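You operate a simulated robot arm through the tools that you are given. There is no shell and no other tool.

Carry out the task below with a simulated two-armed robot. There is one attempt and no reset: what you move stays moved.

JOB
Shut the grey cabinet down, vent it and plug port 1.
Fine: red main handle shut, black pressure knob to 0, vent to zero, selector OFF, then the yellow plug in and latched, in that order.
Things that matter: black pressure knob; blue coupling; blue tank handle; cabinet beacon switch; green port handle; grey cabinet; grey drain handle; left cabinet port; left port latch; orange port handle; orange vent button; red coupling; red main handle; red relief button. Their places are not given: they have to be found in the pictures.

The check looks at the end state, three seconds after you hand in, the way a careful person would. Anything else that was tipped, shoved, dropped, spilled or broken makes it a failure.

ROBOT AND FRAMES
Two 7-joint arms with fingered hands on one trunk that stands fixed in place. Base frame: the origin is at the foot of the trunk, x ahead of it, y to its left, z up; the work surface is at about z = 0.86. Units: m, rad, N and s.
The left shoulder is at [0.07, 0.166, 1.193], the right one opposite. With the tool pointing down near the work surface each hand reaches from about 0.1 to 0.96 m from the base axis, measured 20 degrees to its own side. Payload 4.1 kg a hand.
The TCP of each hand is the grasp point between the finger pads, 0.032 m short of the fingertips. In the tool frame z runs along the fingers and y along their closing line. Largest opening 0.108 m; the body of the gripper starts 0.038 m behind the TCP. The gripper is a hand of 4 fingers: y runs from the thumb to the fingers, the wrist lies at [-0.016, -0.108, -0.186] in the tool frame, and closing takes about 1.5 s.
Orientation is told as [roll, pitch, yaw] about the base's x, y, z axes, in that order, counted from this pose: with the fingers straight down and the wrist toward the robot, the tool's x, y and z point along [0, 1, 0], [1, 0, 0] and [0, 0, -1] of the base frame.

CONTROLS
- The arms move only by the tool play_rows. It takes "left_rows", "right_rows" or both (then of equal length, played together; a hand with none holds still); each is a list of rows, each an object of numbers (a shift or turn left out is 0, a gripper value left out holds the last): "tx", "ty", "tz": the shift along the tool's x, y, z in m; "rx", "ry", "rz": the turn, a rotation vector about the tool's x, y, z in degrees. In form: [{"tx": .., "ty": .., "tz": .., "rx": .., "ry": .., "rz": ..}, ...]. A call has 1 to 20 rows; each row shifts and turns the commanded pose from where the row before left it, along the tool's axes as they then stand. "left_jaw" and "right_jaw" are, for a hand that has rows, the opening, from 0 (shut) to 1 (fully open), set as the call begins (left out, the last holds). Each row takes 0.2 s and may step no farther than 0.05 m and 0.15 rad from the row before; otherwise, or with a gripper value out of range, the whole call is refused. A pose out of reach is approached as far as the arm can. The call stops where the force on the tool passes 40 N (or 10 N more than at its start, if that is more) or the arm is blocked; 0.2 s more then pass. The fingers move at their own pace (about 0.045 m/s each) and stop on an object; they squeeze with about 27 N. The grip force told is the motor's: it shows also when the fingers shut on nothing. Time passes only in rows, and 0.2 s behind the last, so rows that do not move let the fingers close. It gives the time, the measured TCP pose, the force on the tool (base axes), the opening and the grip force at its end, in the units of the frame above (readings bear some noise), with the torque about the TCP (base axes, N m) and any sound that the robot's microphone picked up.
- Cameras (640 x 400 px; columns grow to the right, rows downward): "scene" is now at [0.1421, 0.03, 1.4389]; the picture's right is [0.30, -0.96, 0.00], its down [-0.47, -0.15, -0.87] and it looks along [0.83, 0.26, -0.49] (base axes); focal length 311 px, centre (320, 200). "left" rides on the left gripper at [-0.064, -0.093, -0.132] in its tool frame; the picture's right is [-0.80, -0.28, 0.53], its down [0.55, -0.71, 0.45] and it looks along [0.25, 0.65, 0.72] (tool axes); focal length 247 px, centre (320, 200). "right" rides on the right gripper at [0.064, -0.093, -0.132] in its tool frame; the picture's right is [-0.80, 0.28, -0.53], its down [-0.55, -0.71, 0.45] and it looks along [-0.25, 0.65, 0.72] (tool axes); focal length 247 px, centre (320, 200).
- capture(camera): a new picture of that camera. The clock stands still meanwhile.
- raise_lower(by): slides the trunk up (or, below 0, down) by that many m; the arms and the scene camera ride with it, the base frame stays. It gives what a move gives, with no picture.
- curl_fingers(index, middle, ring, thumb_bend, hand): sets how far each is bent, from 0 (flat) to 1 (curled in); at 0.3 the hand is open as for a grip, at 0.7 the pads meet at the TCP. One left out holds its place. A second passes; each finger stops where it meets its share of the squeeze, and holds until it gets a number again. A gripper value or a shape takes the hand back. It gives what a move gives, with no picture; readings hold the bend of each and the force on the fingers (four entries, about 0 where the hand has none), thumb and palm.
- preshape(shape, hand): the hand has 4 fingers and takes this shape, open, in about a second: jaw (thumb against the fingers, like two jaws); tri (thumb and two fingers); tip (a fingertip pinch); poke (one finger out to press); point (the index stretched); flat (the hand flat); cup (the hand cupped); fist (a fist). The gripper value then closes the fingers along that shape, each until it touches; the sizes above hold for jaw. It gives what a move gives, with no picture.
- turn_head(pan, tilt): turns the head with the scene camera to pan (to the left, within 1.501 rad either way) and tilt (down, from -0.506 to 1.204), counted from straight ahead of the robot. It gives what a move gives.
- pixel_to_xyz(camera, pixels): for up to 12 pixels [column, row] of the newest picture of that camera ("zoom" is the newest enlarged one), the place [x, y, z] in the base frame of the surface seen there, good to about 0.002 m, but the place of the scene camera against the robot may be out by one fixed shift of up to 0.012 m in any direction. The clock stands still meanwhile.
- inspect(camera, box): a new picture of the part [left, top, right, bottom] of that camera's present view, enlarged. The clock stands still meanwhile.
- hand_in(): hands the job in; it is judged then, once.

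Leave the grippers open and the arms clear of the work at the hand-in unless told otherwise.

The tools are called by a JSON object that holds its "name" and its "arguments". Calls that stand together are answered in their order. play_rows: Moves the arms, as the interface text tells. Its arguments: {"type":"object","properties":{"left_rows":{"type":"array","items":{"type":"object","properties":{"tx":{"type":"number"},"ty":{"type":"number"},"tz":{"type":"number"},"rx":{"type":"number"},"ry":{"type":"number"},"rz":{"type":"number"}}}},"left_jaw":{"type":"number"},"right_rows":{"type":"array","items":{"type":"object","properties":{"tx":{"type":"number"},"ty":{"type":"number"},"tz":{"type":"number"},"rx":{"type":"number"},"ry":{"type":"number"},"rz":{"type":"number"}}}},"right_jaw":{"type":"number"}},"required":[]} The other tools are called the same way: raise_lower (by) slides the trunk up or down; preshape (shape, hand) gives the hand a shape; curl_fingers (index, middle, ring, thumb_bend, hand) moves the fingers one by one; turn_head (pan, tilt) turns the head that bears the scene camera; capture (camera) takes a picture; pixel_to_xyz (camera, pixels) gives the place of the surface under pixels of a picture; inspect (camera, box) takes an enlarged picture of a part of a camera's view; hand_in () hands the job in.

At the start:

```text
time_s: 0.0
left_tcp_pos: [0.4702, 0.3675, 1.2226]
left_orientation: [-0.001, 0.003, -0.001]
left_force: [0.2, 0.7, 0.3]
left_torque: [0.04, 0.0, -0.01]
left_finger_gap: 0.1077
left_grasp_force: 0.0
left_shape: jaw
left_bend: [0.3, 0.3, 0.3, 0.3]
left_finger forces: [0.0, 0.0, 0.1, 0.0, 0.0, 0.0]
right_tcp_pos: [0.6612, -0.1258, 1.1719]
right_orientation: [0.0, 0.0, 0.002]
right_force: [-0.5, -0.2, -0.6]
right_torque: [0.01, -0.02, 0.01]
right_finger_gap: 0.1075
right_grasp_force: 0.1
right_shape: jaw
right_bend: [0.3, 0.3, 0.3, 0.3]
right_finger forces: [0.1, 0.0, 0.1, 0.0, 0.0, 0.0]
trunk travel left (down, up): [-0.7, 0.24]
head pan, tilt: [0.298, 0.515]
```

scene: 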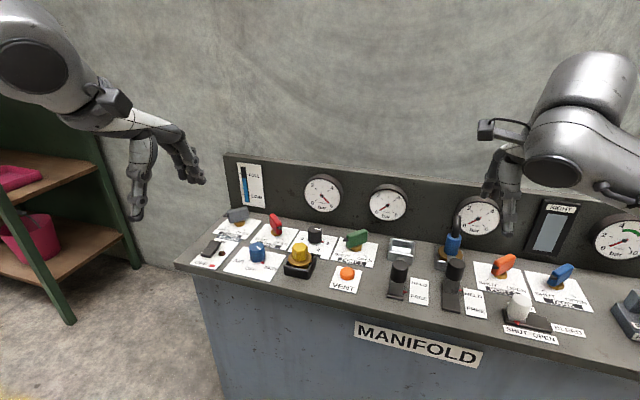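
right: 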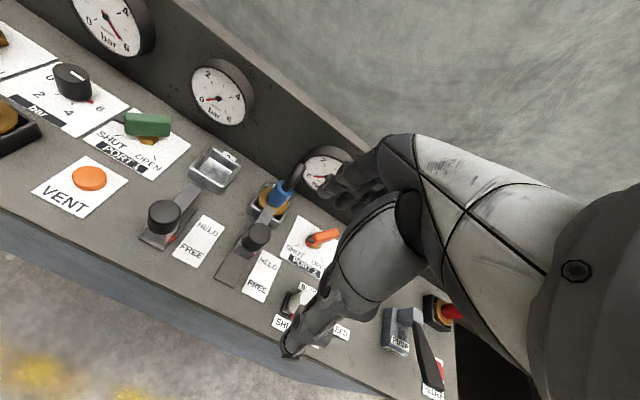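
left: 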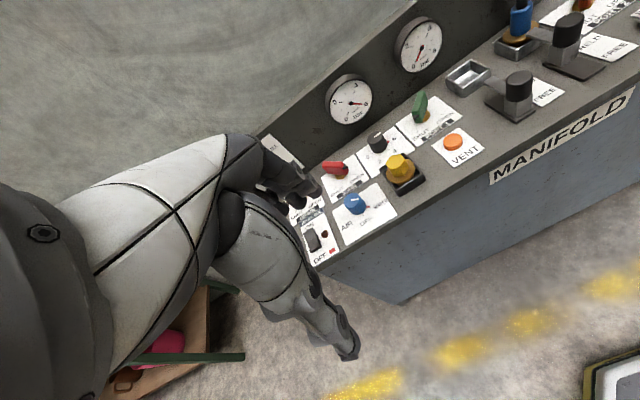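

I see the cabinet with many controls in the scene view. I'll first enlarge parts of the scene picture to read the labels.

{"name": "inspect", "arguments": {"camera": "scene", "box": [180, 150, 340, 290]}}

{"name": "inspect", "arguments": {"camera": "scene", "box": [320, 200, 480, 330]}}

{"name": "inspect", "arguments": {"camera": "scene", "box": [470, 190, 640, 360]}}

```text
2.86 times, centred on (260, 220) of scene
```

zoom: 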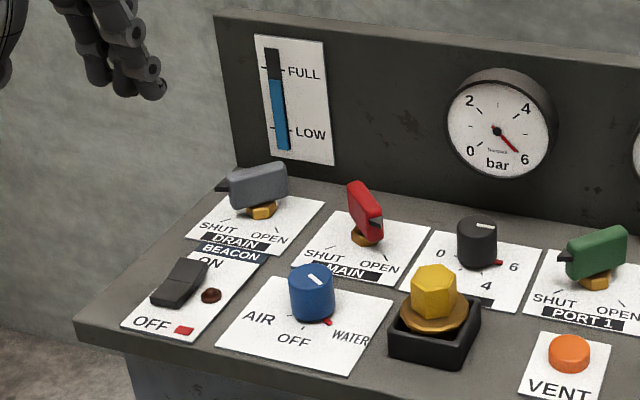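

```text
3.08 times, centred on (400, 265) of scene
```

zoom: 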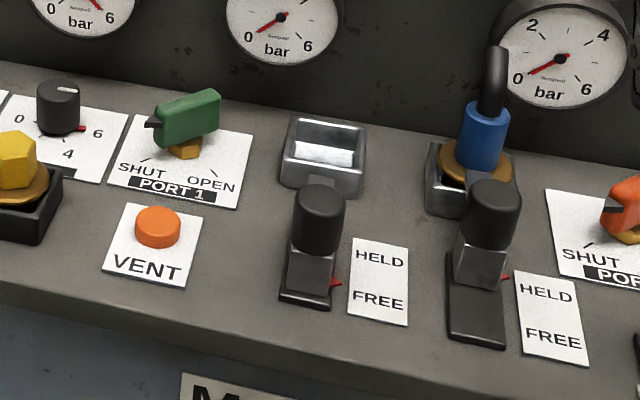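

```text
2.35 times, centred on (555, 275) of scene
```

zoom: 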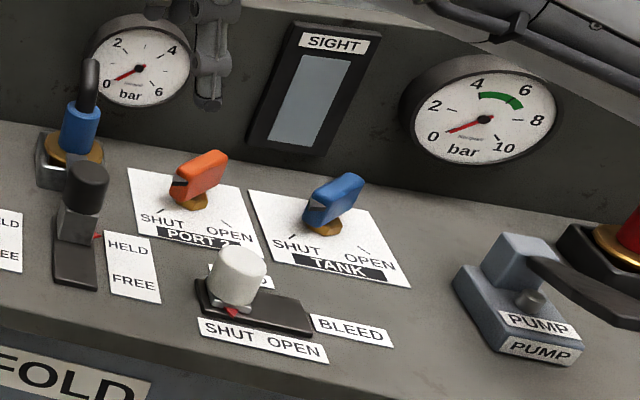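

The labels are readable: DRAIN, BEACON, MAIN, the AIR/OFF/WATER selector, the 0–6 knob, PORT 1, VENT and the latches. Next I turn the head to the right to see the rest of the bench.

{"name": "turn_head", "arguments": {"pan": -0.3, "tilt": 0.6}}

{"name": "capture", "arguments": {"camera": "scene"}}

```text
time_s: 1.0
left_tcp_pos: [0.4694, 0.3677, 1.2228]
left_orientation: [0.0, 0.0, 0.002]
left_force: [0.0, -0.3, -0.1]
left_torque: [-0.01, 0.02, 0.0]
left_finger_gap: 0.1076
left_grasp_force: 0.0
left_shape: jaw
left_bend: [0.3, 0.3, 0.3, 0.3]
left_finger forces: [0.0, 0.1, 0.1, 0.0, 0.0, 0.0]
right_tcp_pos: [0.6619, -0.1258, 1.172]
right_orientation: [0.001, -0.001, 0.002]
right_force: [-0.1, -0.2, 0.0]
right_torque: [0.01, -0.03, 0.03]
right_finger_gap: 0.1075
right_grasp_force: 0.0
right_shape: jaw
right_bend: [0.3, 0.3, 0.3, 0.3]
right_finger forces: [0.0, 0.0, 0.1, 0.0, 0.1, 0.0]
trunk travel left (down, up): [-0.7, 0.24]
head pan, tilt: [-0.3, 0.6]
```

```text
taken
```

scene: 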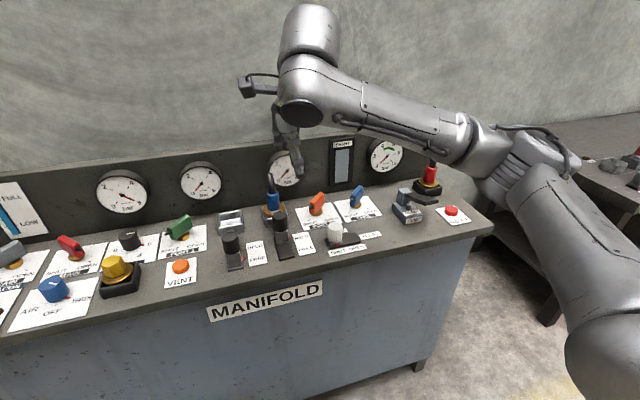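

I now see the right end of the bench, with the red coupling near (430,178) and a red button near (451,211). I'll zoom in there and on the middle.

{"name": "inspect", "arguments": {"camera": "scene", "box": [300, 130, 500, 265]}}

{"name": "inspect", "arguments": {"camera": "scene", "box": [60, 160, 240, 300]}}

{"name": "inspect", "arguments": {"camera": "scene", "box": [200, 160, 340, 280]}}

```text
2.96 times, centred on (400, 198) of scene
```

zoom: 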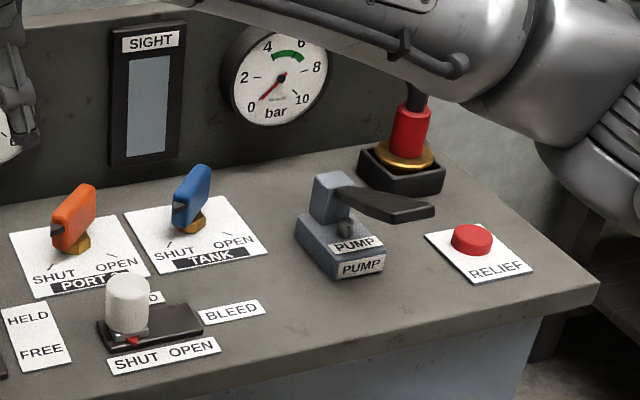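

```text
2.86 times, centred on (150, 230) of scene
```

zoom: 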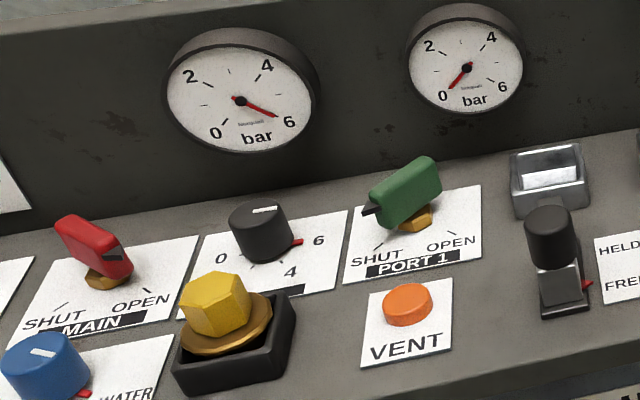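

```text
3.33 times, centred on (270, 220) of scene
```

zoom: 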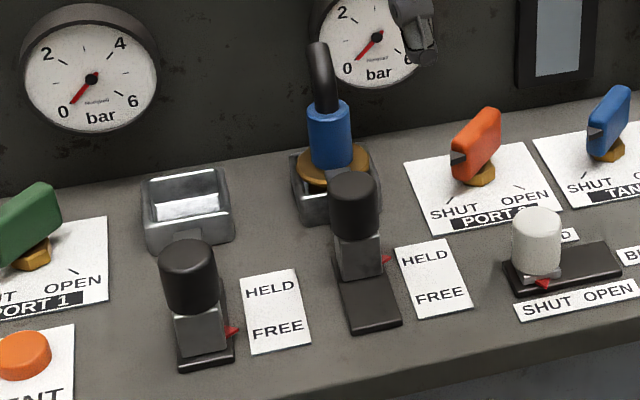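

The main handle's black tip points to OPEN, gauge 1 reads about 6, and the left latch sits at FREE. Next I take a fresh hand-camera view from each arm so I can compare places between cameras.

{"name": "capture", "arguments": {"camera": "left"}}

{"name": "inspect", "arguments": {"camera": "left", "box": [280, 60, 500, 270]}}

{"name": "capture", "arguments": {"camera": "right"}}

```text
taken
```

left: 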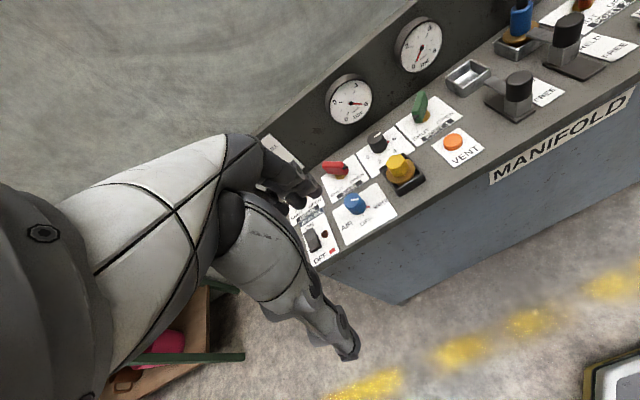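

```text
1.90 times, centred on (390, 165) of left
```

zoom: 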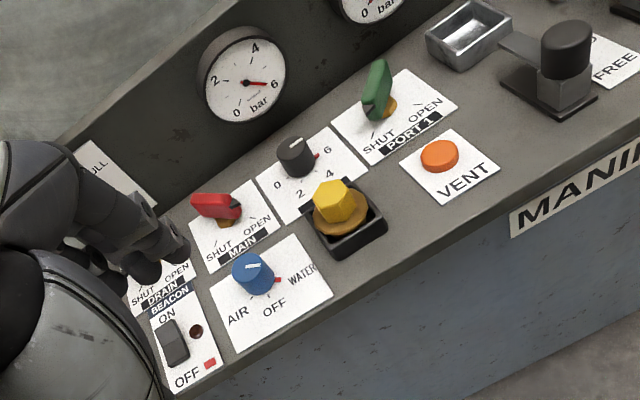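

```text
taken
```

right: 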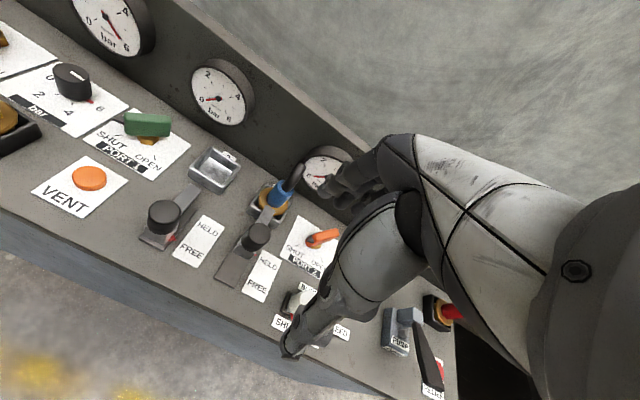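

I compare the same features seen in different cameras: the vent button, the socket corners and label corners in the scene, left and right pictures.

{"name": "pixel_to_xyz", "arguments": {"camera": "scene", "pixels": [[180, 265], [128, 237], [115, 268], [54, 288], [70, 243], [180, 224], [231, 240], [279, 216], [229, 222], [198, 259], [164, 264], [196, 284]]}}

{"name": "pixel_to_xyz", "arguments": {"camera": "left", "pixels": [[453, 141], [377, 141], [397, 164], [354, 201], [333, 167], [421, 104], [519, 83], [568, 26], [465, 76], [455, 127], [430, 145], [482, 155]]}}

{"name": "pixel_to_xyz", "arguments": {"camera": "right", "pixels": [[89, 176], [73, 78], [10, 118], [148, 124], [165, 214], [256, 235], [213, 172], [79, 154], [129, 180], [83, 218], [31, 190], [237, 156]]}}

```text
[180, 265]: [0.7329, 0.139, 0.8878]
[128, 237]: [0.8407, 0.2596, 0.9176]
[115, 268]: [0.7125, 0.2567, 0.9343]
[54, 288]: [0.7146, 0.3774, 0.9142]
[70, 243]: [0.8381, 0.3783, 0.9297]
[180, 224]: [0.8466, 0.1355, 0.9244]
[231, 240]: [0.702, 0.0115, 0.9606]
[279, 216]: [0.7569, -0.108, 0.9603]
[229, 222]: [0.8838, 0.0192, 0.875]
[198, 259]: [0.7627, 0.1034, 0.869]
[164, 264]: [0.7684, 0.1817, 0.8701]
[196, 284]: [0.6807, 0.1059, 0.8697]
```

```text
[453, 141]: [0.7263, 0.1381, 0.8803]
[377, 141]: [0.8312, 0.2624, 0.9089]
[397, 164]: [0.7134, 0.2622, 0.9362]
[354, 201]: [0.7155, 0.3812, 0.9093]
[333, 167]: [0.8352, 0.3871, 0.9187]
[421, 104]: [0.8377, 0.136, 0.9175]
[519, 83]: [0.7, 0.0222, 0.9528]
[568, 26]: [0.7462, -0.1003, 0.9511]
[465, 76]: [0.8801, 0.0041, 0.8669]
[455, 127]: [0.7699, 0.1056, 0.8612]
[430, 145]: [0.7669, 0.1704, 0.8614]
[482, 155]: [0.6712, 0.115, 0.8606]
```

```text
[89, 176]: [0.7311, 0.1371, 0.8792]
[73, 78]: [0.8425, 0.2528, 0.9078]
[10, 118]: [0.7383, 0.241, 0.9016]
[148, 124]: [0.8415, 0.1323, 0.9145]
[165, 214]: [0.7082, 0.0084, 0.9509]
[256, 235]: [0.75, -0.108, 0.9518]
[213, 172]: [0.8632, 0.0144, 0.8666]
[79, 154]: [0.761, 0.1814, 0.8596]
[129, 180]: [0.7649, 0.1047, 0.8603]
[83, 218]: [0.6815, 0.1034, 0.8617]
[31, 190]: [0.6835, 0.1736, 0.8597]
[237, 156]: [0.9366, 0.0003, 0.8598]
```

The hand cameras agree with each other, and the scene camera reads about 8 mm too high. I zoom tightly with the left hand camera on the red main handle and measure it.

{"name": "inspect", "arguments": {"camera": "left", "box": [304, 145, 368, 205]}}

{"name": "pixel_to_xyz", "arguments": {"camera": "zoom", "pixels": [[320, 200], [100, 100], [200, 100], [300, 100], [400, 100], [500, 100], [100, 300], [200, 300], [300, 300], [400, 300], [500, 300], [600, 300]]}}

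```text
6.67 times, centred on (336, 175) of left
```

zoom: 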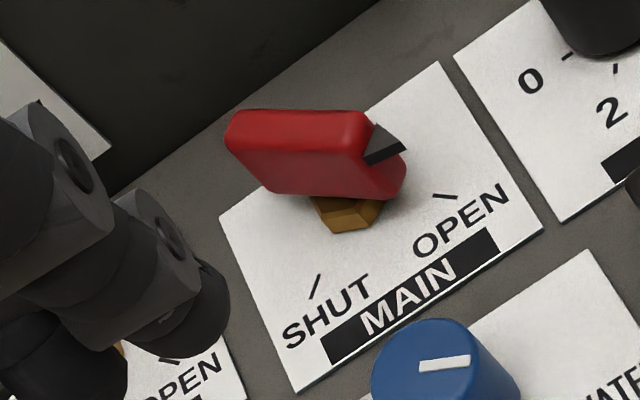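

```text
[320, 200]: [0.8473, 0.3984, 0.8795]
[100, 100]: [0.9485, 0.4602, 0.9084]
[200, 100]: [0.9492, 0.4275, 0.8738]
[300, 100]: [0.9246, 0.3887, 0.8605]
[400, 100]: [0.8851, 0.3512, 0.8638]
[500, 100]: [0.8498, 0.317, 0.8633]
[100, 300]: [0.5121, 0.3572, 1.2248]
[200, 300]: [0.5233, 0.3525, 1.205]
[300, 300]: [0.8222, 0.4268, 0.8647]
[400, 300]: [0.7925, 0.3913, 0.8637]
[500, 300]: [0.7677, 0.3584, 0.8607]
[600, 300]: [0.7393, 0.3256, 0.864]
```

I measure points on the red handle, its black pointer, the brass stem and the SHUT/OPEN tick marks in this zoom.

{"name": "pixel_to_xyz", "arguments": {"camera": "zoom", "pixels": [[245, 120], [300, 120], [355, 120], [385, 150], [400, 150], [385, 185], [345, 220], [317, 285], [445, 196], [245, 150], [290, 180], [365, 132]]}}

```text
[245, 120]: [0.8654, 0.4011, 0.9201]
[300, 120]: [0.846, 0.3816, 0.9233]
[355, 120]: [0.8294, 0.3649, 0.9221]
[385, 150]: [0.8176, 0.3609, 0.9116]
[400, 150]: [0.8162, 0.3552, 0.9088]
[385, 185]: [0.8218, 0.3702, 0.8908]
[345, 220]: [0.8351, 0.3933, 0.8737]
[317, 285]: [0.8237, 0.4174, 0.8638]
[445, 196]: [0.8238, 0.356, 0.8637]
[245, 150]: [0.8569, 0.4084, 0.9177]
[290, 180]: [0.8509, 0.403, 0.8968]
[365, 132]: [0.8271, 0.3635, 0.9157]
```

The red bar lies at 45°, with its top at z≈0.923 and its pivot near (0.848, 0.387). The ticks show a 90° throw to SHUT. Now I zoom on the black knob and the blue selector.

{"name": "inspect", "arguments": {"camera": "left", "box": [350, 120, 410, 175]}}

{"name": "pixel_to_xyz", "arguments": {"camera": "zoom", "pixels": [[320, 200], [100, 100], [200, 100], [300, 100], [400, 100], [500, 100], [100, 300], [200, 300], [300, 300], [400, 300], [500, 300], [600, 300]]}}

{"name": "inspect", "arguments": {"camera": "left", "box": [325, 175, 395, 240]}}

{"name": "pixel_to_xyz", "arguments": {"camera": "zoom", "pixels": [[320, 200], [100, 100], [200, 100], [300, 100], [400, 100], [500, 100], [100, 300], [200, 300], [300, 300], [400, 300], [500, 300], [600, 300]]}}

```text
7.27 times, centred on (380, 148) of left
```

zoom: 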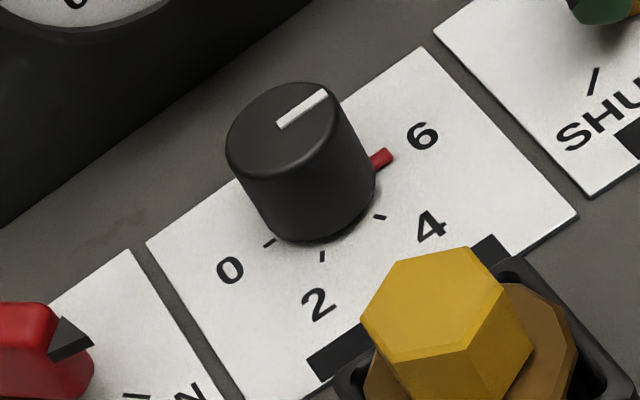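

```text
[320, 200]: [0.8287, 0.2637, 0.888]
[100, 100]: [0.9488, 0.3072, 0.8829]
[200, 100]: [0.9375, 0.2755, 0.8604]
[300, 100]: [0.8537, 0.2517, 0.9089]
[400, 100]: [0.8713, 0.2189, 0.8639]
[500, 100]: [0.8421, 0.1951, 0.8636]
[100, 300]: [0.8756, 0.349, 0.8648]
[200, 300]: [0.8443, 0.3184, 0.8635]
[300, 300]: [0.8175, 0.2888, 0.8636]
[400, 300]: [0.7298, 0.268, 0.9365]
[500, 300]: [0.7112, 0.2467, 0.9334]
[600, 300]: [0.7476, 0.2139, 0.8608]
```

```text
6.15 times, centred on (360, 208) of left
```

zoom: 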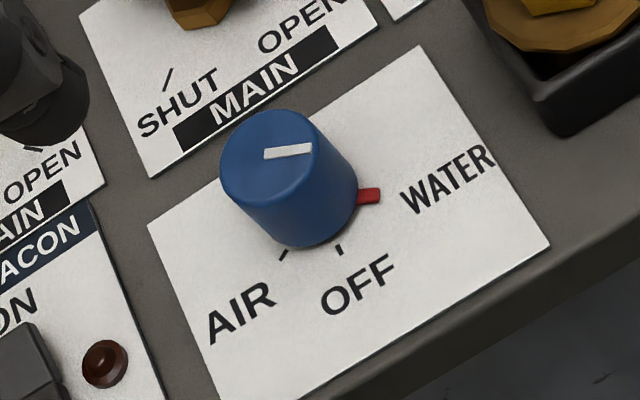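

```text
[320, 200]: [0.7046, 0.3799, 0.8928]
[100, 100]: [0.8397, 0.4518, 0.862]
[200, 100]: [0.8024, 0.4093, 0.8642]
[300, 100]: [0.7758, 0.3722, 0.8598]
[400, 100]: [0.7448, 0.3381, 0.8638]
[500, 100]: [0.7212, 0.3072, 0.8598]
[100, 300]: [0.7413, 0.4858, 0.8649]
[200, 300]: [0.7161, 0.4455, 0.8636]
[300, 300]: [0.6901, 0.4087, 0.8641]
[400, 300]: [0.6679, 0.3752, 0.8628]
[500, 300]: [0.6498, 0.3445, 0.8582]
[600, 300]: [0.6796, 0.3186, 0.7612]
```

I re-zoom on the black knob and query its top, ticks and red pointer.

{"name": "inspect", "arguments": {"camera": "left", "box": [350, 120, 410, 175]}}

{"name": "pixel_to_xyz", "arguments": {"camera": "zoom", "pixels": [[232, 142], [330, 105], [282, 90], [280, 172], [270, 243], [322, 256], [378, 217], [385, 156], [375, 160], [282, 123], [322, 95], [305, 237]]}}

{"name": "inspect", "arguments": {"camera": "left", "box": [325, 175, 395, 240]}}

{"name": "pixel_to_xyz", "arguments": {"camera": "zoom", "pixels": [[224, 160], [318, 145], [265, 115], [265, 195], [283, 255], [339, 249], [370, 196], [268, 154], [308, 148], [360, 200], [295, 243], [455, 180]]}}

```text
7.27 times, centred on (380, 148) of left
```

zoom: 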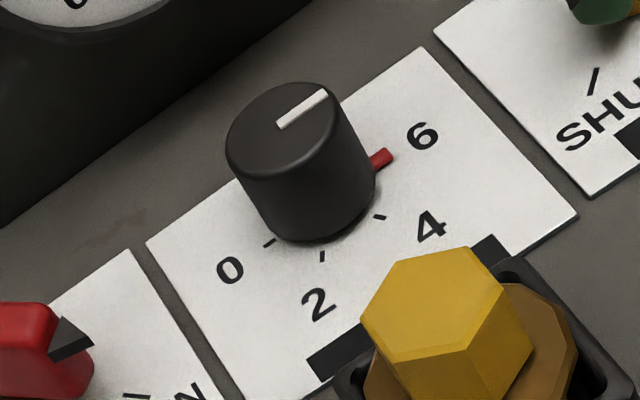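

```text
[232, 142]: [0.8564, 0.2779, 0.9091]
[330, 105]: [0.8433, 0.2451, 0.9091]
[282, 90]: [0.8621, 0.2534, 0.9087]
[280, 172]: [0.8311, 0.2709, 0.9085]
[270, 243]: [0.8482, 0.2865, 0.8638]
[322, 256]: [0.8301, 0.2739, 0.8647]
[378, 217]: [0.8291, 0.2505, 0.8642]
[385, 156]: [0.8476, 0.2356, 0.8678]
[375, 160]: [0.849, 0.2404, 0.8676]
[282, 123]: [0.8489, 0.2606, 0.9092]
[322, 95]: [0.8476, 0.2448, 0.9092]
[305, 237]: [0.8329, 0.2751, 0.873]
```

```text
6.15 times, centred on (360, 208) of left
```

zoom: 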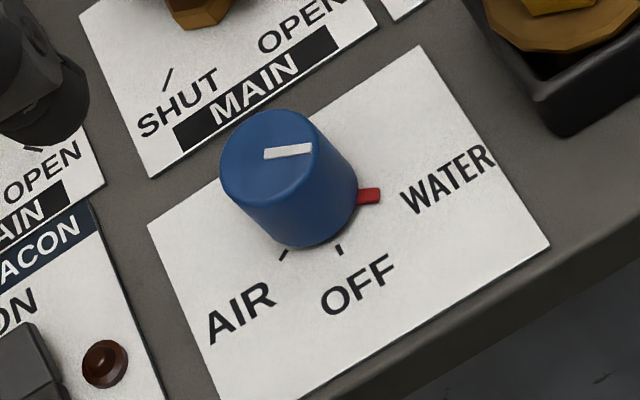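

```text
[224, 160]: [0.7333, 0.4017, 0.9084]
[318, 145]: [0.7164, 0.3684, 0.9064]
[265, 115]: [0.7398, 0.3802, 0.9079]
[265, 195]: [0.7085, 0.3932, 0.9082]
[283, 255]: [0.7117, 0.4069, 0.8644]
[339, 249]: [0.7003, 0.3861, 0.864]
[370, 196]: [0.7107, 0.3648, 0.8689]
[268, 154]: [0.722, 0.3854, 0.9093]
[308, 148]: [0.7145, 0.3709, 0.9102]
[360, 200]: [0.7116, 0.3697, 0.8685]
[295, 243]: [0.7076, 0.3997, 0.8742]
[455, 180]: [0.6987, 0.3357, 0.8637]
```

I have these readings:
- Black knob: centre ≈(0.848, 0.262), radius about 0.018, 0 at +y and 6 at −y, so it needs a 180° clockwise turn.
- Selector: centre ≈(0.724, 0.386), needs 60° clockwise to OFF.

Now I shape the left hand to "poke" and look at it with the scene camera to learn where its fingertip is.

{"name": "preshape", "arguments": {"shape": "poke", "hand": "left"}}

{"name": "turn_head", "arguments": {"pan": 0.6, "tilt": 0.45}}

{"name": "capture", "arguments": {"camera": "scene"}}

{"name": "capture", "arguments": {"camera": "left"}}

```text
time_s: 1.9
left_tcp_pos: [0.4705, 0.368, 1.2228]
left_orientation: [-0.001, 0.001, 0.001]
left_force: [-0.3, -0.7, -0.1]
left_torque: [-0.01, 0.0, 0.01]
left_finger_gap: 0.0
left_grasp_force: 0.1
left_shape: poke
left_bend: [0.7, 0.7, 0.99, 1.0]
left_finger forces: [0.0, 0.0, 0.0, 0.0, 0.0, 0.0]
right_tcp_pos: [0.6608, -0.1255, 1.1716]
right_orientation: [0.001, -0.001, 0.002]
right_force: [0.5, 0.5, 0.5]
right_torque: [0.02, -0.01, -0.02]
right_finger_gap: 0.1074
right_grasp_force: 0.0
right_shape: jaw
right_bend: [0.3, 0.3, 0.3, 0.3]
right_finger forces: [0.1, 0.0, 0.1, 0.0, 0.1, 0.1]
trunk travel left (down, up): [-0.7, 0.24]
head pan, tilt: [-0.3, 0.6]
```

```text
time_s: 3.1
left_tcp_pos: [0.4696, 0.3678, 1.2219]
left_orientation: [0.0, 0.0, -0.001]
left_force: [-0.3, 0.4, 0.9]
left_torque: [0.0, -0.01, 0.0]
left_finger_gap: 0.0
left_grasp_force: 0.1
left_shape: poke
left_bend: [0.7, 0.7, 0.99, 1.0]
left_finger forces: [0.0, 0.1, 0.0, 0.1, 0.0, 0.0]
right_tcp_pos: [0.6617, -0.1272, 1.1719]
right_orientation: [0.0, 0.001, 0.002]
right_force: [-0.3, -0.5, 0.0]
right_torque: [0.03, -0.02, 0.0]
right_finger_gap: 0.1077
right_grasp_force: 0.1
right_shape: jaw
right_bend: [0.3, 0.3, 0.3, 0.3]
right_finger forces: [0.0, 0.0, 0.0, 0.1, 0.1, 0.1]
trunk travel left (down, up): [-0.7, 0.24]
head pan, tilt: [0.6, 0.45]
```

```text
taken
```

scene: 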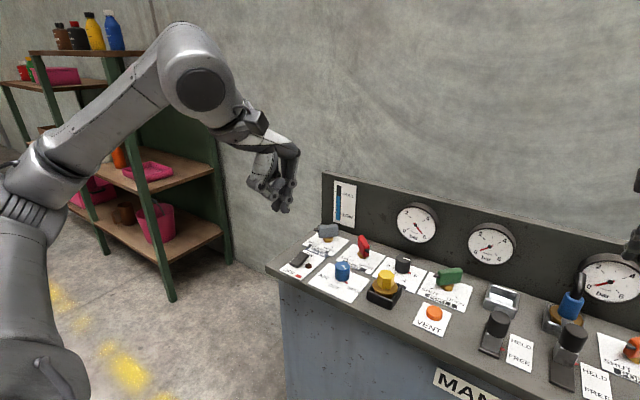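

```text
taken
```

left: 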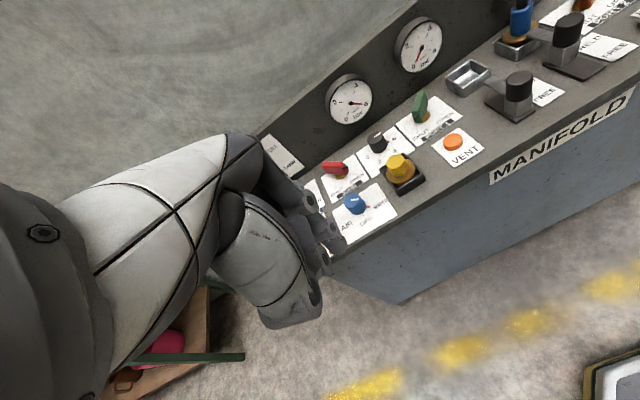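

I zoom in on the left hand in the scene picture to see the poke shape.

{"name": "inspect", "arguments": {"camera": "scene", "box": [220, 110, 320, 220]}}

{"name": "pixel_to_xyz", "arguments": {"camera": "zoom", "pixels": [[320, 200], [380, 350], [340, 300], [300, 280], [400, 150], [380, 250], [430, 200], [350, 380], [400, 380], [330, 330], [300, 330], [370, 300]]}}

{"name": "inspect", "arguments": {"camera": "left", "box": [230, 150, 370, 290]}}

```text
3.64 times, centred on (270, 165) of scene
```

zoom: 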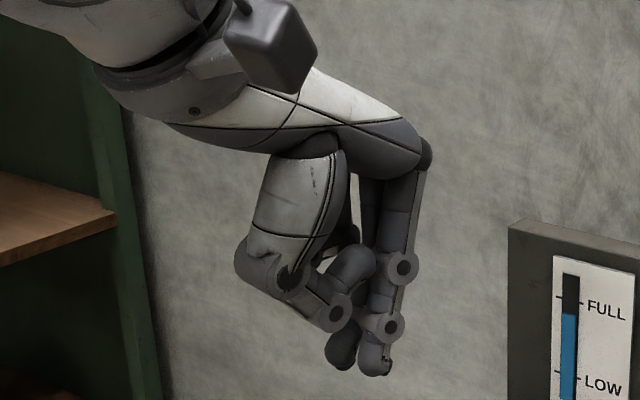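

```text
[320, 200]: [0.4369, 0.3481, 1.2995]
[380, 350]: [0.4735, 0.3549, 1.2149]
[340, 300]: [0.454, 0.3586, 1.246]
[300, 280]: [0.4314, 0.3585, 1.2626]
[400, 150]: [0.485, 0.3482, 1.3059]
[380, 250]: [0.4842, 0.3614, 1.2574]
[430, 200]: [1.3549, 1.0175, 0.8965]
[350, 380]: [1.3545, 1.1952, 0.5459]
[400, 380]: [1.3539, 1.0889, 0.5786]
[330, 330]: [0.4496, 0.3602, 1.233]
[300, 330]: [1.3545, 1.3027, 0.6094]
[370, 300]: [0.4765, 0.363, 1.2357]
```

```text
2.86 times, centred on (300, 220) of left
```

zoom: 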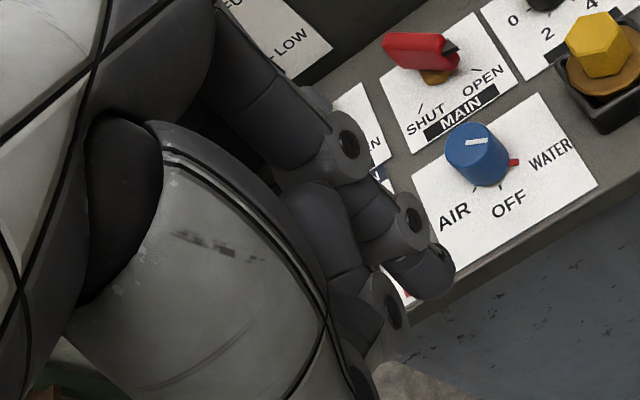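

In the poke shape two fingertips hang side by side. I want only a single finger, so I keep the index at 0.7, curl the others fully and look again.

{"name": "curl_fingers", "arguments": {"hand": "left", "index": 0.7, "middle": 1.0, "ring": 1.0, "thumb_bend": 1.0}}

{"name": "inspect", "arguments": {"camera": "scene", "box": [220, 110, 320, 220]}}

{"name": "inspect", "arguments": {"camera": "left", "box": [230, 150, 370, 290]}}

```text
time_s: 4.1
left_tcp_pos: [0.4702, 0.3675, 1.2227]
left_orientation: [-0.002, 0.0, 0.001]
left_force: [-0.2, -0.4, 0.6]
left_torque: [0.04, 0.02, -0.02]
left_finger_gap: 0.0265
left_grasp_force: 0.1
left_shape: fingers
left_bend: [0.66, 1.0, 1.0, 1.0]
left_finger forces: [0.0, 0.0, 0.0, 0.1, 0.0, 0.0]
right_tcp_pos: [0.6615, -0.125, 1.1722]
right_orientation: [0.001, 0.001, 0.002]
right_force: [-0.3, 0.7, -0.1]
right_torque: [0.02, 0.02, 0.01]
right_finger_gap: 0.1077
right_grasp_force: 0.0
right_shape: jaw
right_bend: [0.3, 0.3, 0.3, 0.3]
right_finger forces: [0.0, 0.0, 0.0, 0.1, 0.0, 0.0]
trunk travel left (down, up): [-0.7, 0.24]
head pan, tilt: [0.6, 0.45]
```

```text
3.64 times, centred on (270, 165) of scene
```

zoom: 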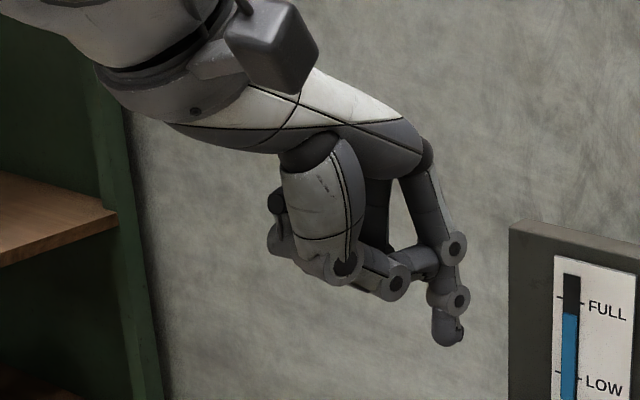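

```text
2.86 times, centred on (300, 220) of left
```

zoom: 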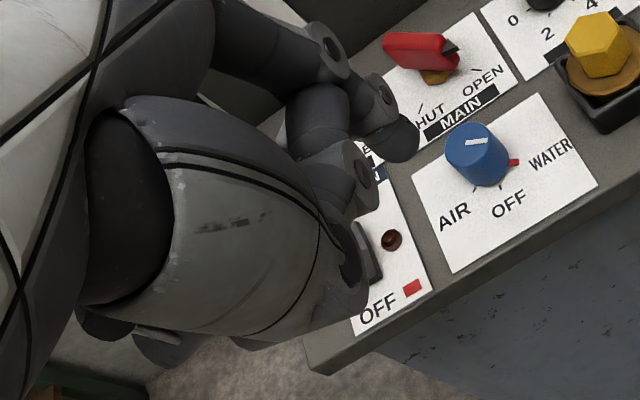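

The thumb seems to interfere with the index in this setting. I try the "point" shape for comparison.

{"name": "preshape", "arguments": {"shape": "point", "hand": "left"}}

{"name": "inspect", "arguments": {"camera": "scene", "box": [220, 110, 320, 220]}}

{"name": "inspect", "arguments": {"camera": "left", "box": [230, 150, 370, 290]}}

```text
time_s: 5.0
left_tcp_pos: [0.469, 0.369, 1.2216]
left_orientation: [-0.001, 0.0, 0.0]
left_force: [0.0, -0.3, -0.1]
left_torque: [0.0, -0.01, 0.02]
left_finger_gap: 0.1035
left_grasp_force: 0.1
left_shape: point
left_bend: [0.19, 1.0, 1.0, 0.98]
left_finger forces: [0.0, 0.0, 0.1, 0.0, 0.1, 0.0]
right_tcp_pos: [0.6616, -0.1263, 1.1714]
right_orientation: [0.0, 0.0, 0.001]
right_force: [0.3, -0.5, -0.3]
right_torque: [-0.01, 0.01, -0.02]
right_finger_gap: 0.1075
right_grasp_force: 0.0
right_shape: jaw
right_bend: [0.3, 0.3, 0.3, 0.3]
right_finger forces: [0.0, 0.1, 0.0, 0.0, 0.0, 0.0]
trunk travel left (down, up): [-0.7, 0.24]
head pan, tilt: [0.6, 0.45]
```

```text
3.64 times, centred on (270, 165) of scene
```

zoom: 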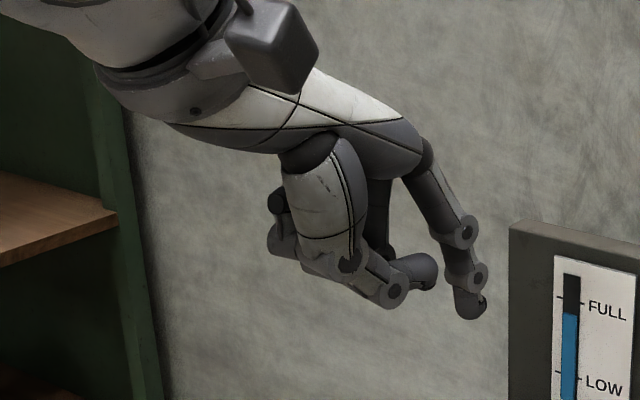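

```text
2.86 times, centred on (300, 220) of left
```

zoom: 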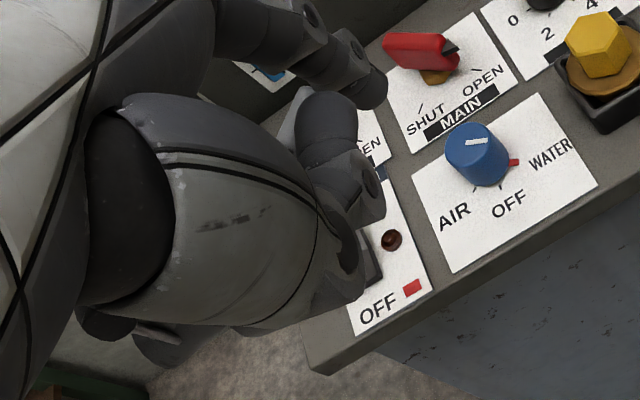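

"Point" sticks the index forward. "Poke" is better for pushing downward and sideways, so I go back to it and measure its fingertips.

{"name": "preshape", "arguments": {"shape": "poke", "hand": "left"}}

{"name": "play_rows", "arguments": {"left_rows": [{"tz": 0.0}, {"tz": 0.0}, {"tz": 0.0}]}}

{"name": "inspect", "arguments": {"camera": "scene", "box": [245, 140, 305, 220]}}

{"name": "inspect", "arguments": {"camera": "left", "box": [280, 180, 370, 280]}}

```text
time_s: 5.9
left_tcp_pos: [0.4693, 0.3679, 1.2229]
left_orientation: [0.0, 0.001, 0.0]
left_force: [0.3, 0.0, -0.3]
left_torque: [-0.02, 0.0, 0.0]
left_finger_gap: 0.0
left_grasp_force: 0.1
left_shape: poke
left_bend: [0.7, 0.7, 0.99, 1.0]
left_finger forces: [0.0, 0.0, 0.1, 0.0, 0.0, 0.0]
right_tcp_pos: [0.6606, -0.1256, 1.1719]
right_orientation: [0.0, 0.001, 0.001]
right_force: [-0.3, 0.0, 0.0]
right_torque: [0.01, 0.0, 0.04]
right_finger_gap: 0.1076
right_grasp_force: 0.1
right_shape: jaw
right_bend: [0.3, 0.3, 0.3, 0.3]
right_finger forces: [0.0, 0.0, 0.0, 0.0, 0.0, 0.0]
trunk travel left (down, up): [-0.7, 0.24]
head pan, tilt: [0.6, 0.45]
```

```text
time_s: 6.7
left_tcp_pos: [0.4692, 0.3659, 1.2235]
left_orientation: [0.0, -0.001, 0.0]
left_force: [-0.4, -0.4, -0.6]
left_torque: [-0.02, -0.01, 0.02]
left_finger_gap: 0.0001
left_grasp_force: 0.0
left_shape: poke
left_bend: [0.7, 0.7, 0.99, 1.0]
left_finger forces: [0.0, 0.0, 0.0, 0.0, 0.0, 0.0]
right_tcp_pos: [0.6618, -0.1267, 1.1722]
right_orientation: [0.0, 0.0, 0.001]
right_force: [0.3, -0.2, 0.2]
right_torque: [0.02, -0.03, -0.02]
right_finger_gap: 0.1073
right_grasp_force: 0.1
right_shape: jaw
right_bend: [0.3, 0.3, 0.3, 0.3]
right_finger forces: [0.0, 0.0, 0.1, 0.1, 0.0, 0.0]
trunk travel left (down, up): [-0.7, 0.24]
head pan, tilt: [0.6, 0.45]
```

```text
5.00 times, centred on (275, 180) of scene
```

zoom: 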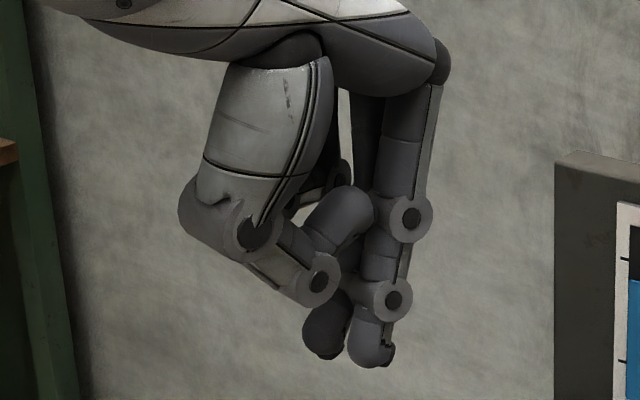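

```text
4.00 times, centred on (325, 230) of left
```

zoom: 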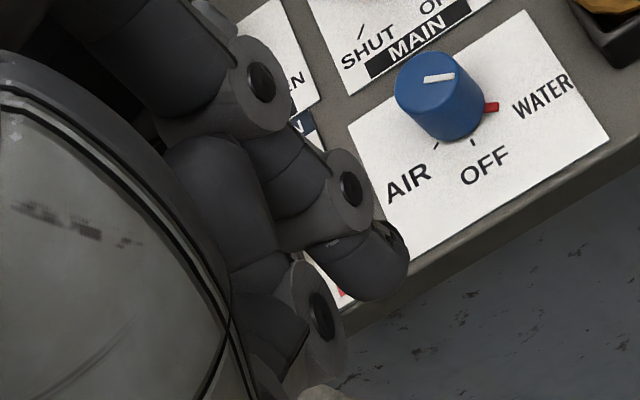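

I query the fingertip places in the zoom of the left picture: the tip near (370,265) and the lower joint near (320,310).

{"name": "pixel_to_xyz", "arguments": {"camera": "zoom", "pixels": [[370, 260], [390, 265], [400, 240], [350, 250], [370, 295], [330, 180], [320, 310], [300, 370], [270, 330], [345, 240], [395, 280], [385, 290]]}}

{"name": "inspect", "arguments": {"camera": "scene", "box": [245, 140, 305, 220]}}

{"name": "pixel_to_xyz", "arguments": {"camera": "zoom", "pixels": [[370, 340], [365, 355], [325, 335], [320, 345], [390, 300], [318, 280], [345, 220], [350, 330], [380, 360], [410, 215], [255, 235], [370, 320]]}}

```text
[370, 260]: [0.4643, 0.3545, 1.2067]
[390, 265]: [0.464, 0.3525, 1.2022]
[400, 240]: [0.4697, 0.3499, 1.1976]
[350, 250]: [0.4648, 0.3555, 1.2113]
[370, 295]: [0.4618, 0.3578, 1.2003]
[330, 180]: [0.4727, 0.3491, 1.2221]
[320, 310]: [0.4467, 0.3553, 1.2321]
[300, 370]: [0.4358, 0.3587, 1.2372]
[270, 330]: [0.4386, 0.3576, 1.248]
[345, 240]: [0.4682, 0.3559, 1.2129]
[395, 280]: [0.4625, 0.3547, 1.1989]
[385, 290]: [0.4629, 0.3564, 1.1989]
```

```text
5.00 times, centred on (275, 180) of scene
```

zoom: 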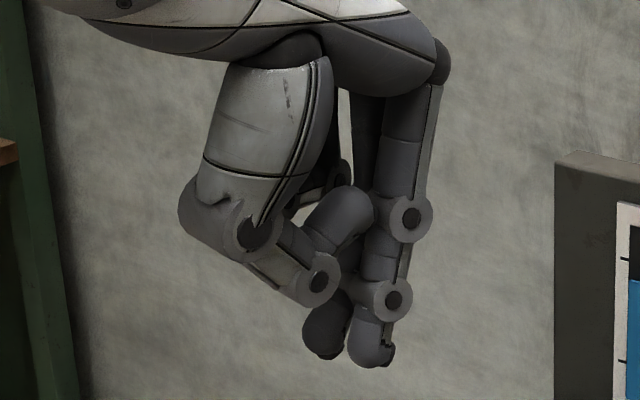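

```text
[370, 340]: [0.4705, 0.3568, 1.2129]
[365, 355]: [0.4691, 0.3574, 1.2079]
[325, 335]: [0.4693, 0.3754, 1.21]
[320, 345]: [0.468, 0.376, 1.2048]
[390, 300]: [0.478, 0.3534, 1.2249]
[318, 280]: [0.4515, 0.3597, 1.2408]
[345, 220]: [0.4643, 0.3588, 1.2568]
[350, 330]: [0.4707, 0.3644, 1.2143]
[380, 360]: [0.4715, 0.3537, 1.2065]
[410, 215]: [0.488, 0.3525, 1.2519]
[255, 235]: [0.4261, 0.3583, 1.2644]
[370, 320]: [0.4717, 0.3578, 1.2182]
```

In poke, the two fingertips form a pad about 0.044 wide (along tool x), centred on the TCP, with tips about 0.03 below it. I'll use this pad to push the red handle. First I move the left hand above a spot just right of the handle, at about (0.851, 0.336, 1.05).

{"name": "play_rows", "arguments": {"left_rows": [{"tx": -0.0031, "ty": 0.0382, "tz": 0.0173}, {"tx": -0.0031, "ty": 0.0382, "tz": 0.0173}, {"tx": -0.0031, "ty": 0.0382, "tz": 0.0173}, {"tx": -0.0031, "ty": 0.0382, "tz": 0.0173}, {"tx": -0.0031, "ty": 0.0382, "tz": 0.0173}, {"tx": -0.0031, "ty": 0.0382, "tz": 0.0173}, {"tx": -0.0031, "ty": 0.0382, "tz": 0.0173}, {"tx": -0.0031, "ty": 0.0382, "tz": 0.0173}, {"tx": -0.0031, "ty": 0.0382, "tz": 0.0173}, {"tx": -0.0031, "ty": 0.0382, "tz": 0.0173}, {}, {}]}}

{"name": "capture", "arguments": {"camera": "scene"}}

{"name": "capture", "arguments": {"camera": "left"}}

```text
time_s: 9.3
left_tcp_pos: [0.8524, 0.3377, 1.0496]
left_orientation: [-0.001, 0.0, 0.0]
left_force: [-1.1, 0.1, 0.4]
left_torque: [0.01, 0.01, 0.01]
left_finger_gap: 0.0
left_grasp_force: 0.0
left_shape: poke
left_bend: [0.7, 0.7, 0.99, 1.0]
left_finger forces: [0.0, 0.0, 0.1, 0.0, 0.1, 0.0]
right_tcp_pos: [0.6619, -0.1263, 1.1725]
right_orientation: [0.001, 0.002, 0.002]
right_force: [0.6, 0.0, -0.1]
right_torque: [-0.02, 0.01, -0.03]
right_finger_gap: 0.1077
right_grasp_force: 0.0
right_shape: jaw
right_bend: [0.3, 0.3, 0.3, 0.3]
right_finger forces: [0.0, 0.0, 0.0, 0.1, 0.0, 0.0]
trunk travel left (down, up): [-0.7, 0.24]
head pan, tilt: [0.6, 0.45]
```

```text
taken
```

scene: 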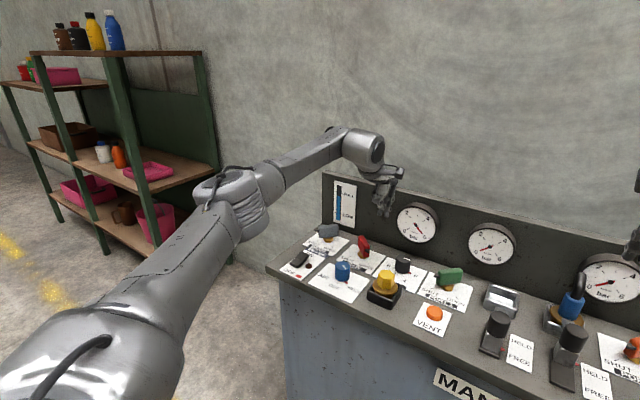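

```text
taken
```

left: 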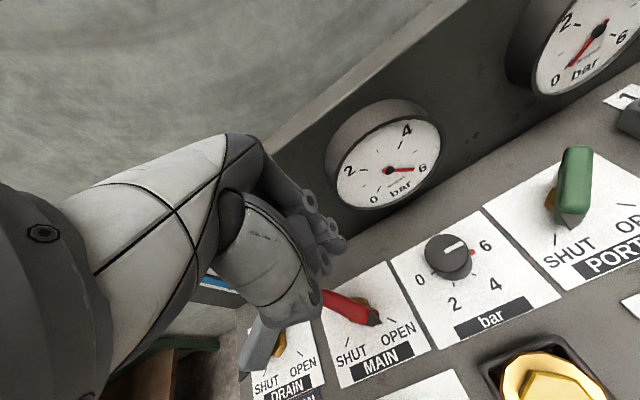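

The hand is in place and the close view is good. I zoom on the red handle from here to pin down its pivot and angle, using the green (shut) one as reference.

{"name": "inspect", "arguments": {"camera": "left", "box": [300, 265, 430, 390]}}

{"name": "pixel_to_xyz", "arguments": {"camera": "zoom", "pixels": [[130, 140], [200, 180], [250, 190], [280, 185], [180, 240], [185, 145], [270, 160], [230, 160], [120, 180], [220, 220], [140, 215], [340, 190]]}}

{"name": "inspect", "arguments": {"camera": "left", "box": [520, 130, 640, 260]}}

```text
3.20 times, centred on (365, 328) of left
```

zoom: 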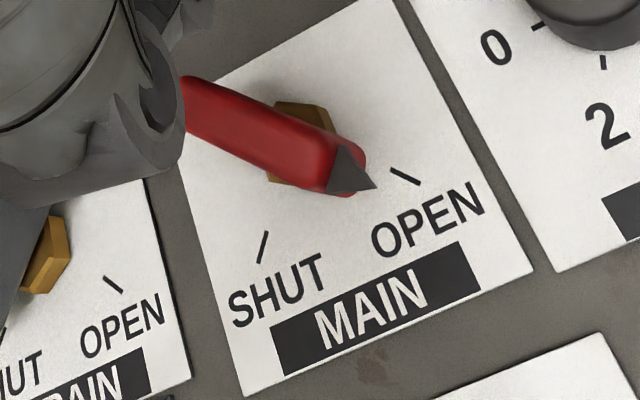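

```text
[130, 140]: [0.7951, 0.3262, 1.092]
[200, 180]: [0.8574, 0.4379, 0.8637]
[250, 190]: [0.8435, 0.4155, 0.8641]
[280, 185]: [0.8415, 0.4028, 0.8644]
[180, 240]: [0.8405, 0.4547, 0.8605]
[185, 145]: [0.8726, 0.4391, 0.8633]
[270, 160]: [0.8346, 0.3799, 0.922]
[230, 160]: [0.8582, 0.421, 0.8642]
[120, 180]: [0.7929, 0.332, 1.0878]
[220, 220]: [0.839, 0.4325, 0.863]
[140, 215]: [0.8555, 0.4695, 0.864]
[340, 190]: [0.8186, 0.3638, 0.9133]
```

```text
3.08 times, centred on (580, 195) of left
```

zoom: 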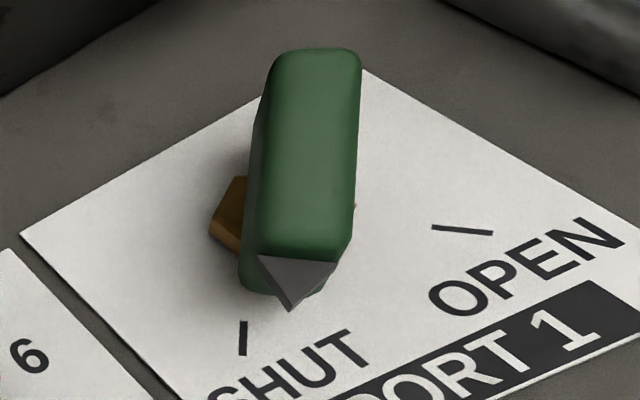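

I query the green handle's axis as a reference for what SHUT looks like.

{"name": "pixel_to_xyz", "arguments": {"camera": "zoom", "pixels": [[275, 60], [350, 60], [258, 250], [345, 250], [290, 305], [243, 338], [462, 230], [235, 215], [312, 58], [302, 250], [310, 150], [225, 240]]}}

{"name": "inspect", "arguments": {"camera": "left", "box": [300, 265, 430, 390]}}

{"name": "pixel_to_xyz", "arguments": {"camera": "zoom", "pixels": [[200, 85], [205, 130], [320, 140], [310, 180], [370, 185], [405, 176], [263, 246], [318, 115], [300, 110], [275, 175], [255, 110], [260, 150]]}}

```text
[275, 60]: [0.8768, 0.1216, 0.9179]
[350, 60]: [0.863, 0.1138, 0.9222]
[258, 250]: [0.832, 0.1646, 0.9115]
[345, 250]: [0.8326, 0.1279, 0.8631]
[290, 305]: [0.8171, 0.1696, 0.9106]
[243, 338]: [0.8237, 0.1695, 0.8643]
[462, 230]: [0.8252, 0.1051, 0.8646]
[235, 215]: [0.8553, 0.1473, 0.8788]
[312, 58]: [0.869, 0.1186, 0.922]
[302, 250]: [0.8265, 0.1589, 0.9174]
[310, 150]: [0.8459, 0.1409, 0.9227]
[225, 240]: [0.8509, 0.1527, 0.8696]
```

```text
3.20 times, centred on (365, 328) of left
```

zoom: 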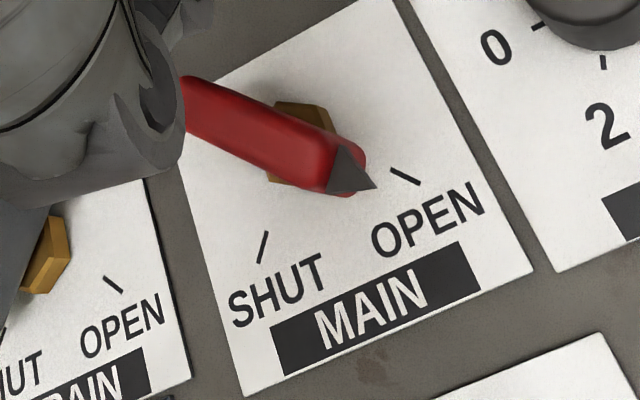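

```text
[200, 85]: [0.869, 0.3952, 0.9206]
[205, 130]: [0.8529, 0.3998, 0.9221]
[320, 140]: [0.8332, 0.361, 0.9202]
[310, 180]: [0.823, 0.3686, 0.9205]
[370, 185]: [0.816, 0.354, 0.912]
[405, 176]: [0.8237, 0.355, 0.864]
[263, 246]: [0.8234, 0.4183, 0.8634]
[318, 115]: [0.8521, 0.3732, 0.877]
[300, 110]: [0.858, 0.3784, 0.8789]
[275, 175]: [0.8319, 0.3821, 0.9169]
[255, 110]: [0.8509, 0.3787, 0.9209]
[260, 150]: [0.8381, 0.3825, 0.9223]
```

The handle pivot is about (0.848, 0.3865), and the shut position is its tip at the front-left, like the green one. I lower the pad beside the bar, to TCP z ≈0.93, and look.

{"name": "play_rows", "arguments": {"left_rows": [{"tz": 0.03}, {"tz": 0.03}, {"tz": 0.03}, {"tz": 0.029}, {}]}}

{"name": "inspect", "arguments": {"camera": "left", "box": [200, 130, 440, 290]}}

{"name": "inspect", "arguments": {"camera": "scene", "box": [310, 170, 450, 290]}}

```text
time_s: 10.5
left_tcp_pos: [0.8514, 0.3372, 0.9301]
left_orientation: [-0.001, -0.001, 0.0]
left_force: [0.1, -0.1, -0.4]
left_torque: [-0.02, -0.01, 0.01]
left_finger_gap: 0.0002
left_grasp_force: 0.0
left_shape: poke
left_bend: [0.7, 0.7, 0.99, 1.0]
left_finger forces: [0.0, 0.0, 0.0, 0.0, 0.0, 0.0]
right_tcp_pos: [0.6616, -0.1275, 1.1721]
right_orientation: [0.0, -0.001, 0.0]
right_force: [-0.6, -0.7, -0.1]
right_torque: [0.03, 0.01, -0.02]
right_finger_gap: 0.1076
right_grasp_force: 0.1
right_shape: jaw
right_bend: [0.3, 0.3, 0.3, 0.3]
right_finger forces: [0.0, 0.0, 0.0, 0.0, 0.0, 0.0]
trunk travel left (down, up): [-0.7, 0.24]
head pan, tilt: [0.6, 0.45]
```

```text
2.50 times, centred on (320, 210) of left
```

zoom: 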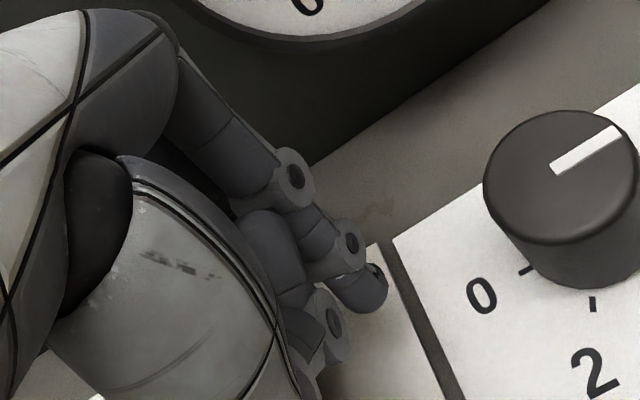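

```text
3.33 times, centred on (380, 230) of scene
```

zoom: 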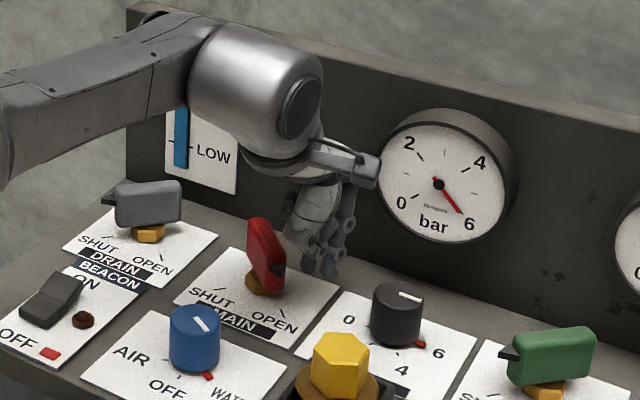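

The fingertips hang behind and to the right of the red bar with clear space around them. Now I sweep them along the arc, front-left and then left, to turn the bar to SHUT.

{"name": "play_rows", "arguments": {"left_rows": [{"ty": -0.0104, "tx": 0.0088}, {"ty": -0.0072, "tx": 0.0026}, {"ty": -0.0064, "tx": 0.0045}, {"ty": -0.005, "tx": 0.0059}, {"ty": -0.0033, "tx": 0.007}, {"ty": -0.0013, "tx": 0.0076}]}}

{"name": "inspect", "arguments": {"camera": "scene", "box": [310, 170, 450, 290]}}

```text
time_s: 11.9
left_tcp_pos: [0.8163, 0.371, 0.9325]
left_orientation: [0.002, 0.001, -0.001]
left_force: [-2.7, -5.6, 1.6]
left_torque: [-0.04, -0.05, -0.11]
left_finger_gap: 0.0002
left_grasp_force: 0.0
left_shape: poke
left_bend: [0.7, 0.7, 0.99, 1.0]
left_finger forces: [0.0, 6.1, 0.0, 0.1, 0.0, 0.0]
right_tcp_pos: [0.6598, -0.1267, 1.1727]
right_orientation: [0.001, 0.002, 0.003]
right_force: [0.1, -0.4, -0.3]
right_torque: [0.01, -0.01, -0.03]
right_finger_gap: 0.1077
right_grasp_force: 0.1
right_shape: jaw
right_bend: [0.3, 0.3, 0.3, 0.3]
right_finger forces: [0.1, 0.1, 0.1, 0.0, 0.0, 0.0]
trunk travel left (down, up): [-0.7, 0.24]
head pan, tilt: [0.6, 0.45]
```

```text
3.33 times, centred on (380, 230) of scene
```

zoom: 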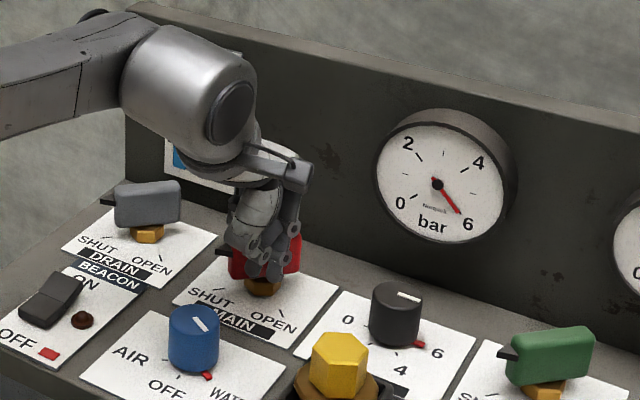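

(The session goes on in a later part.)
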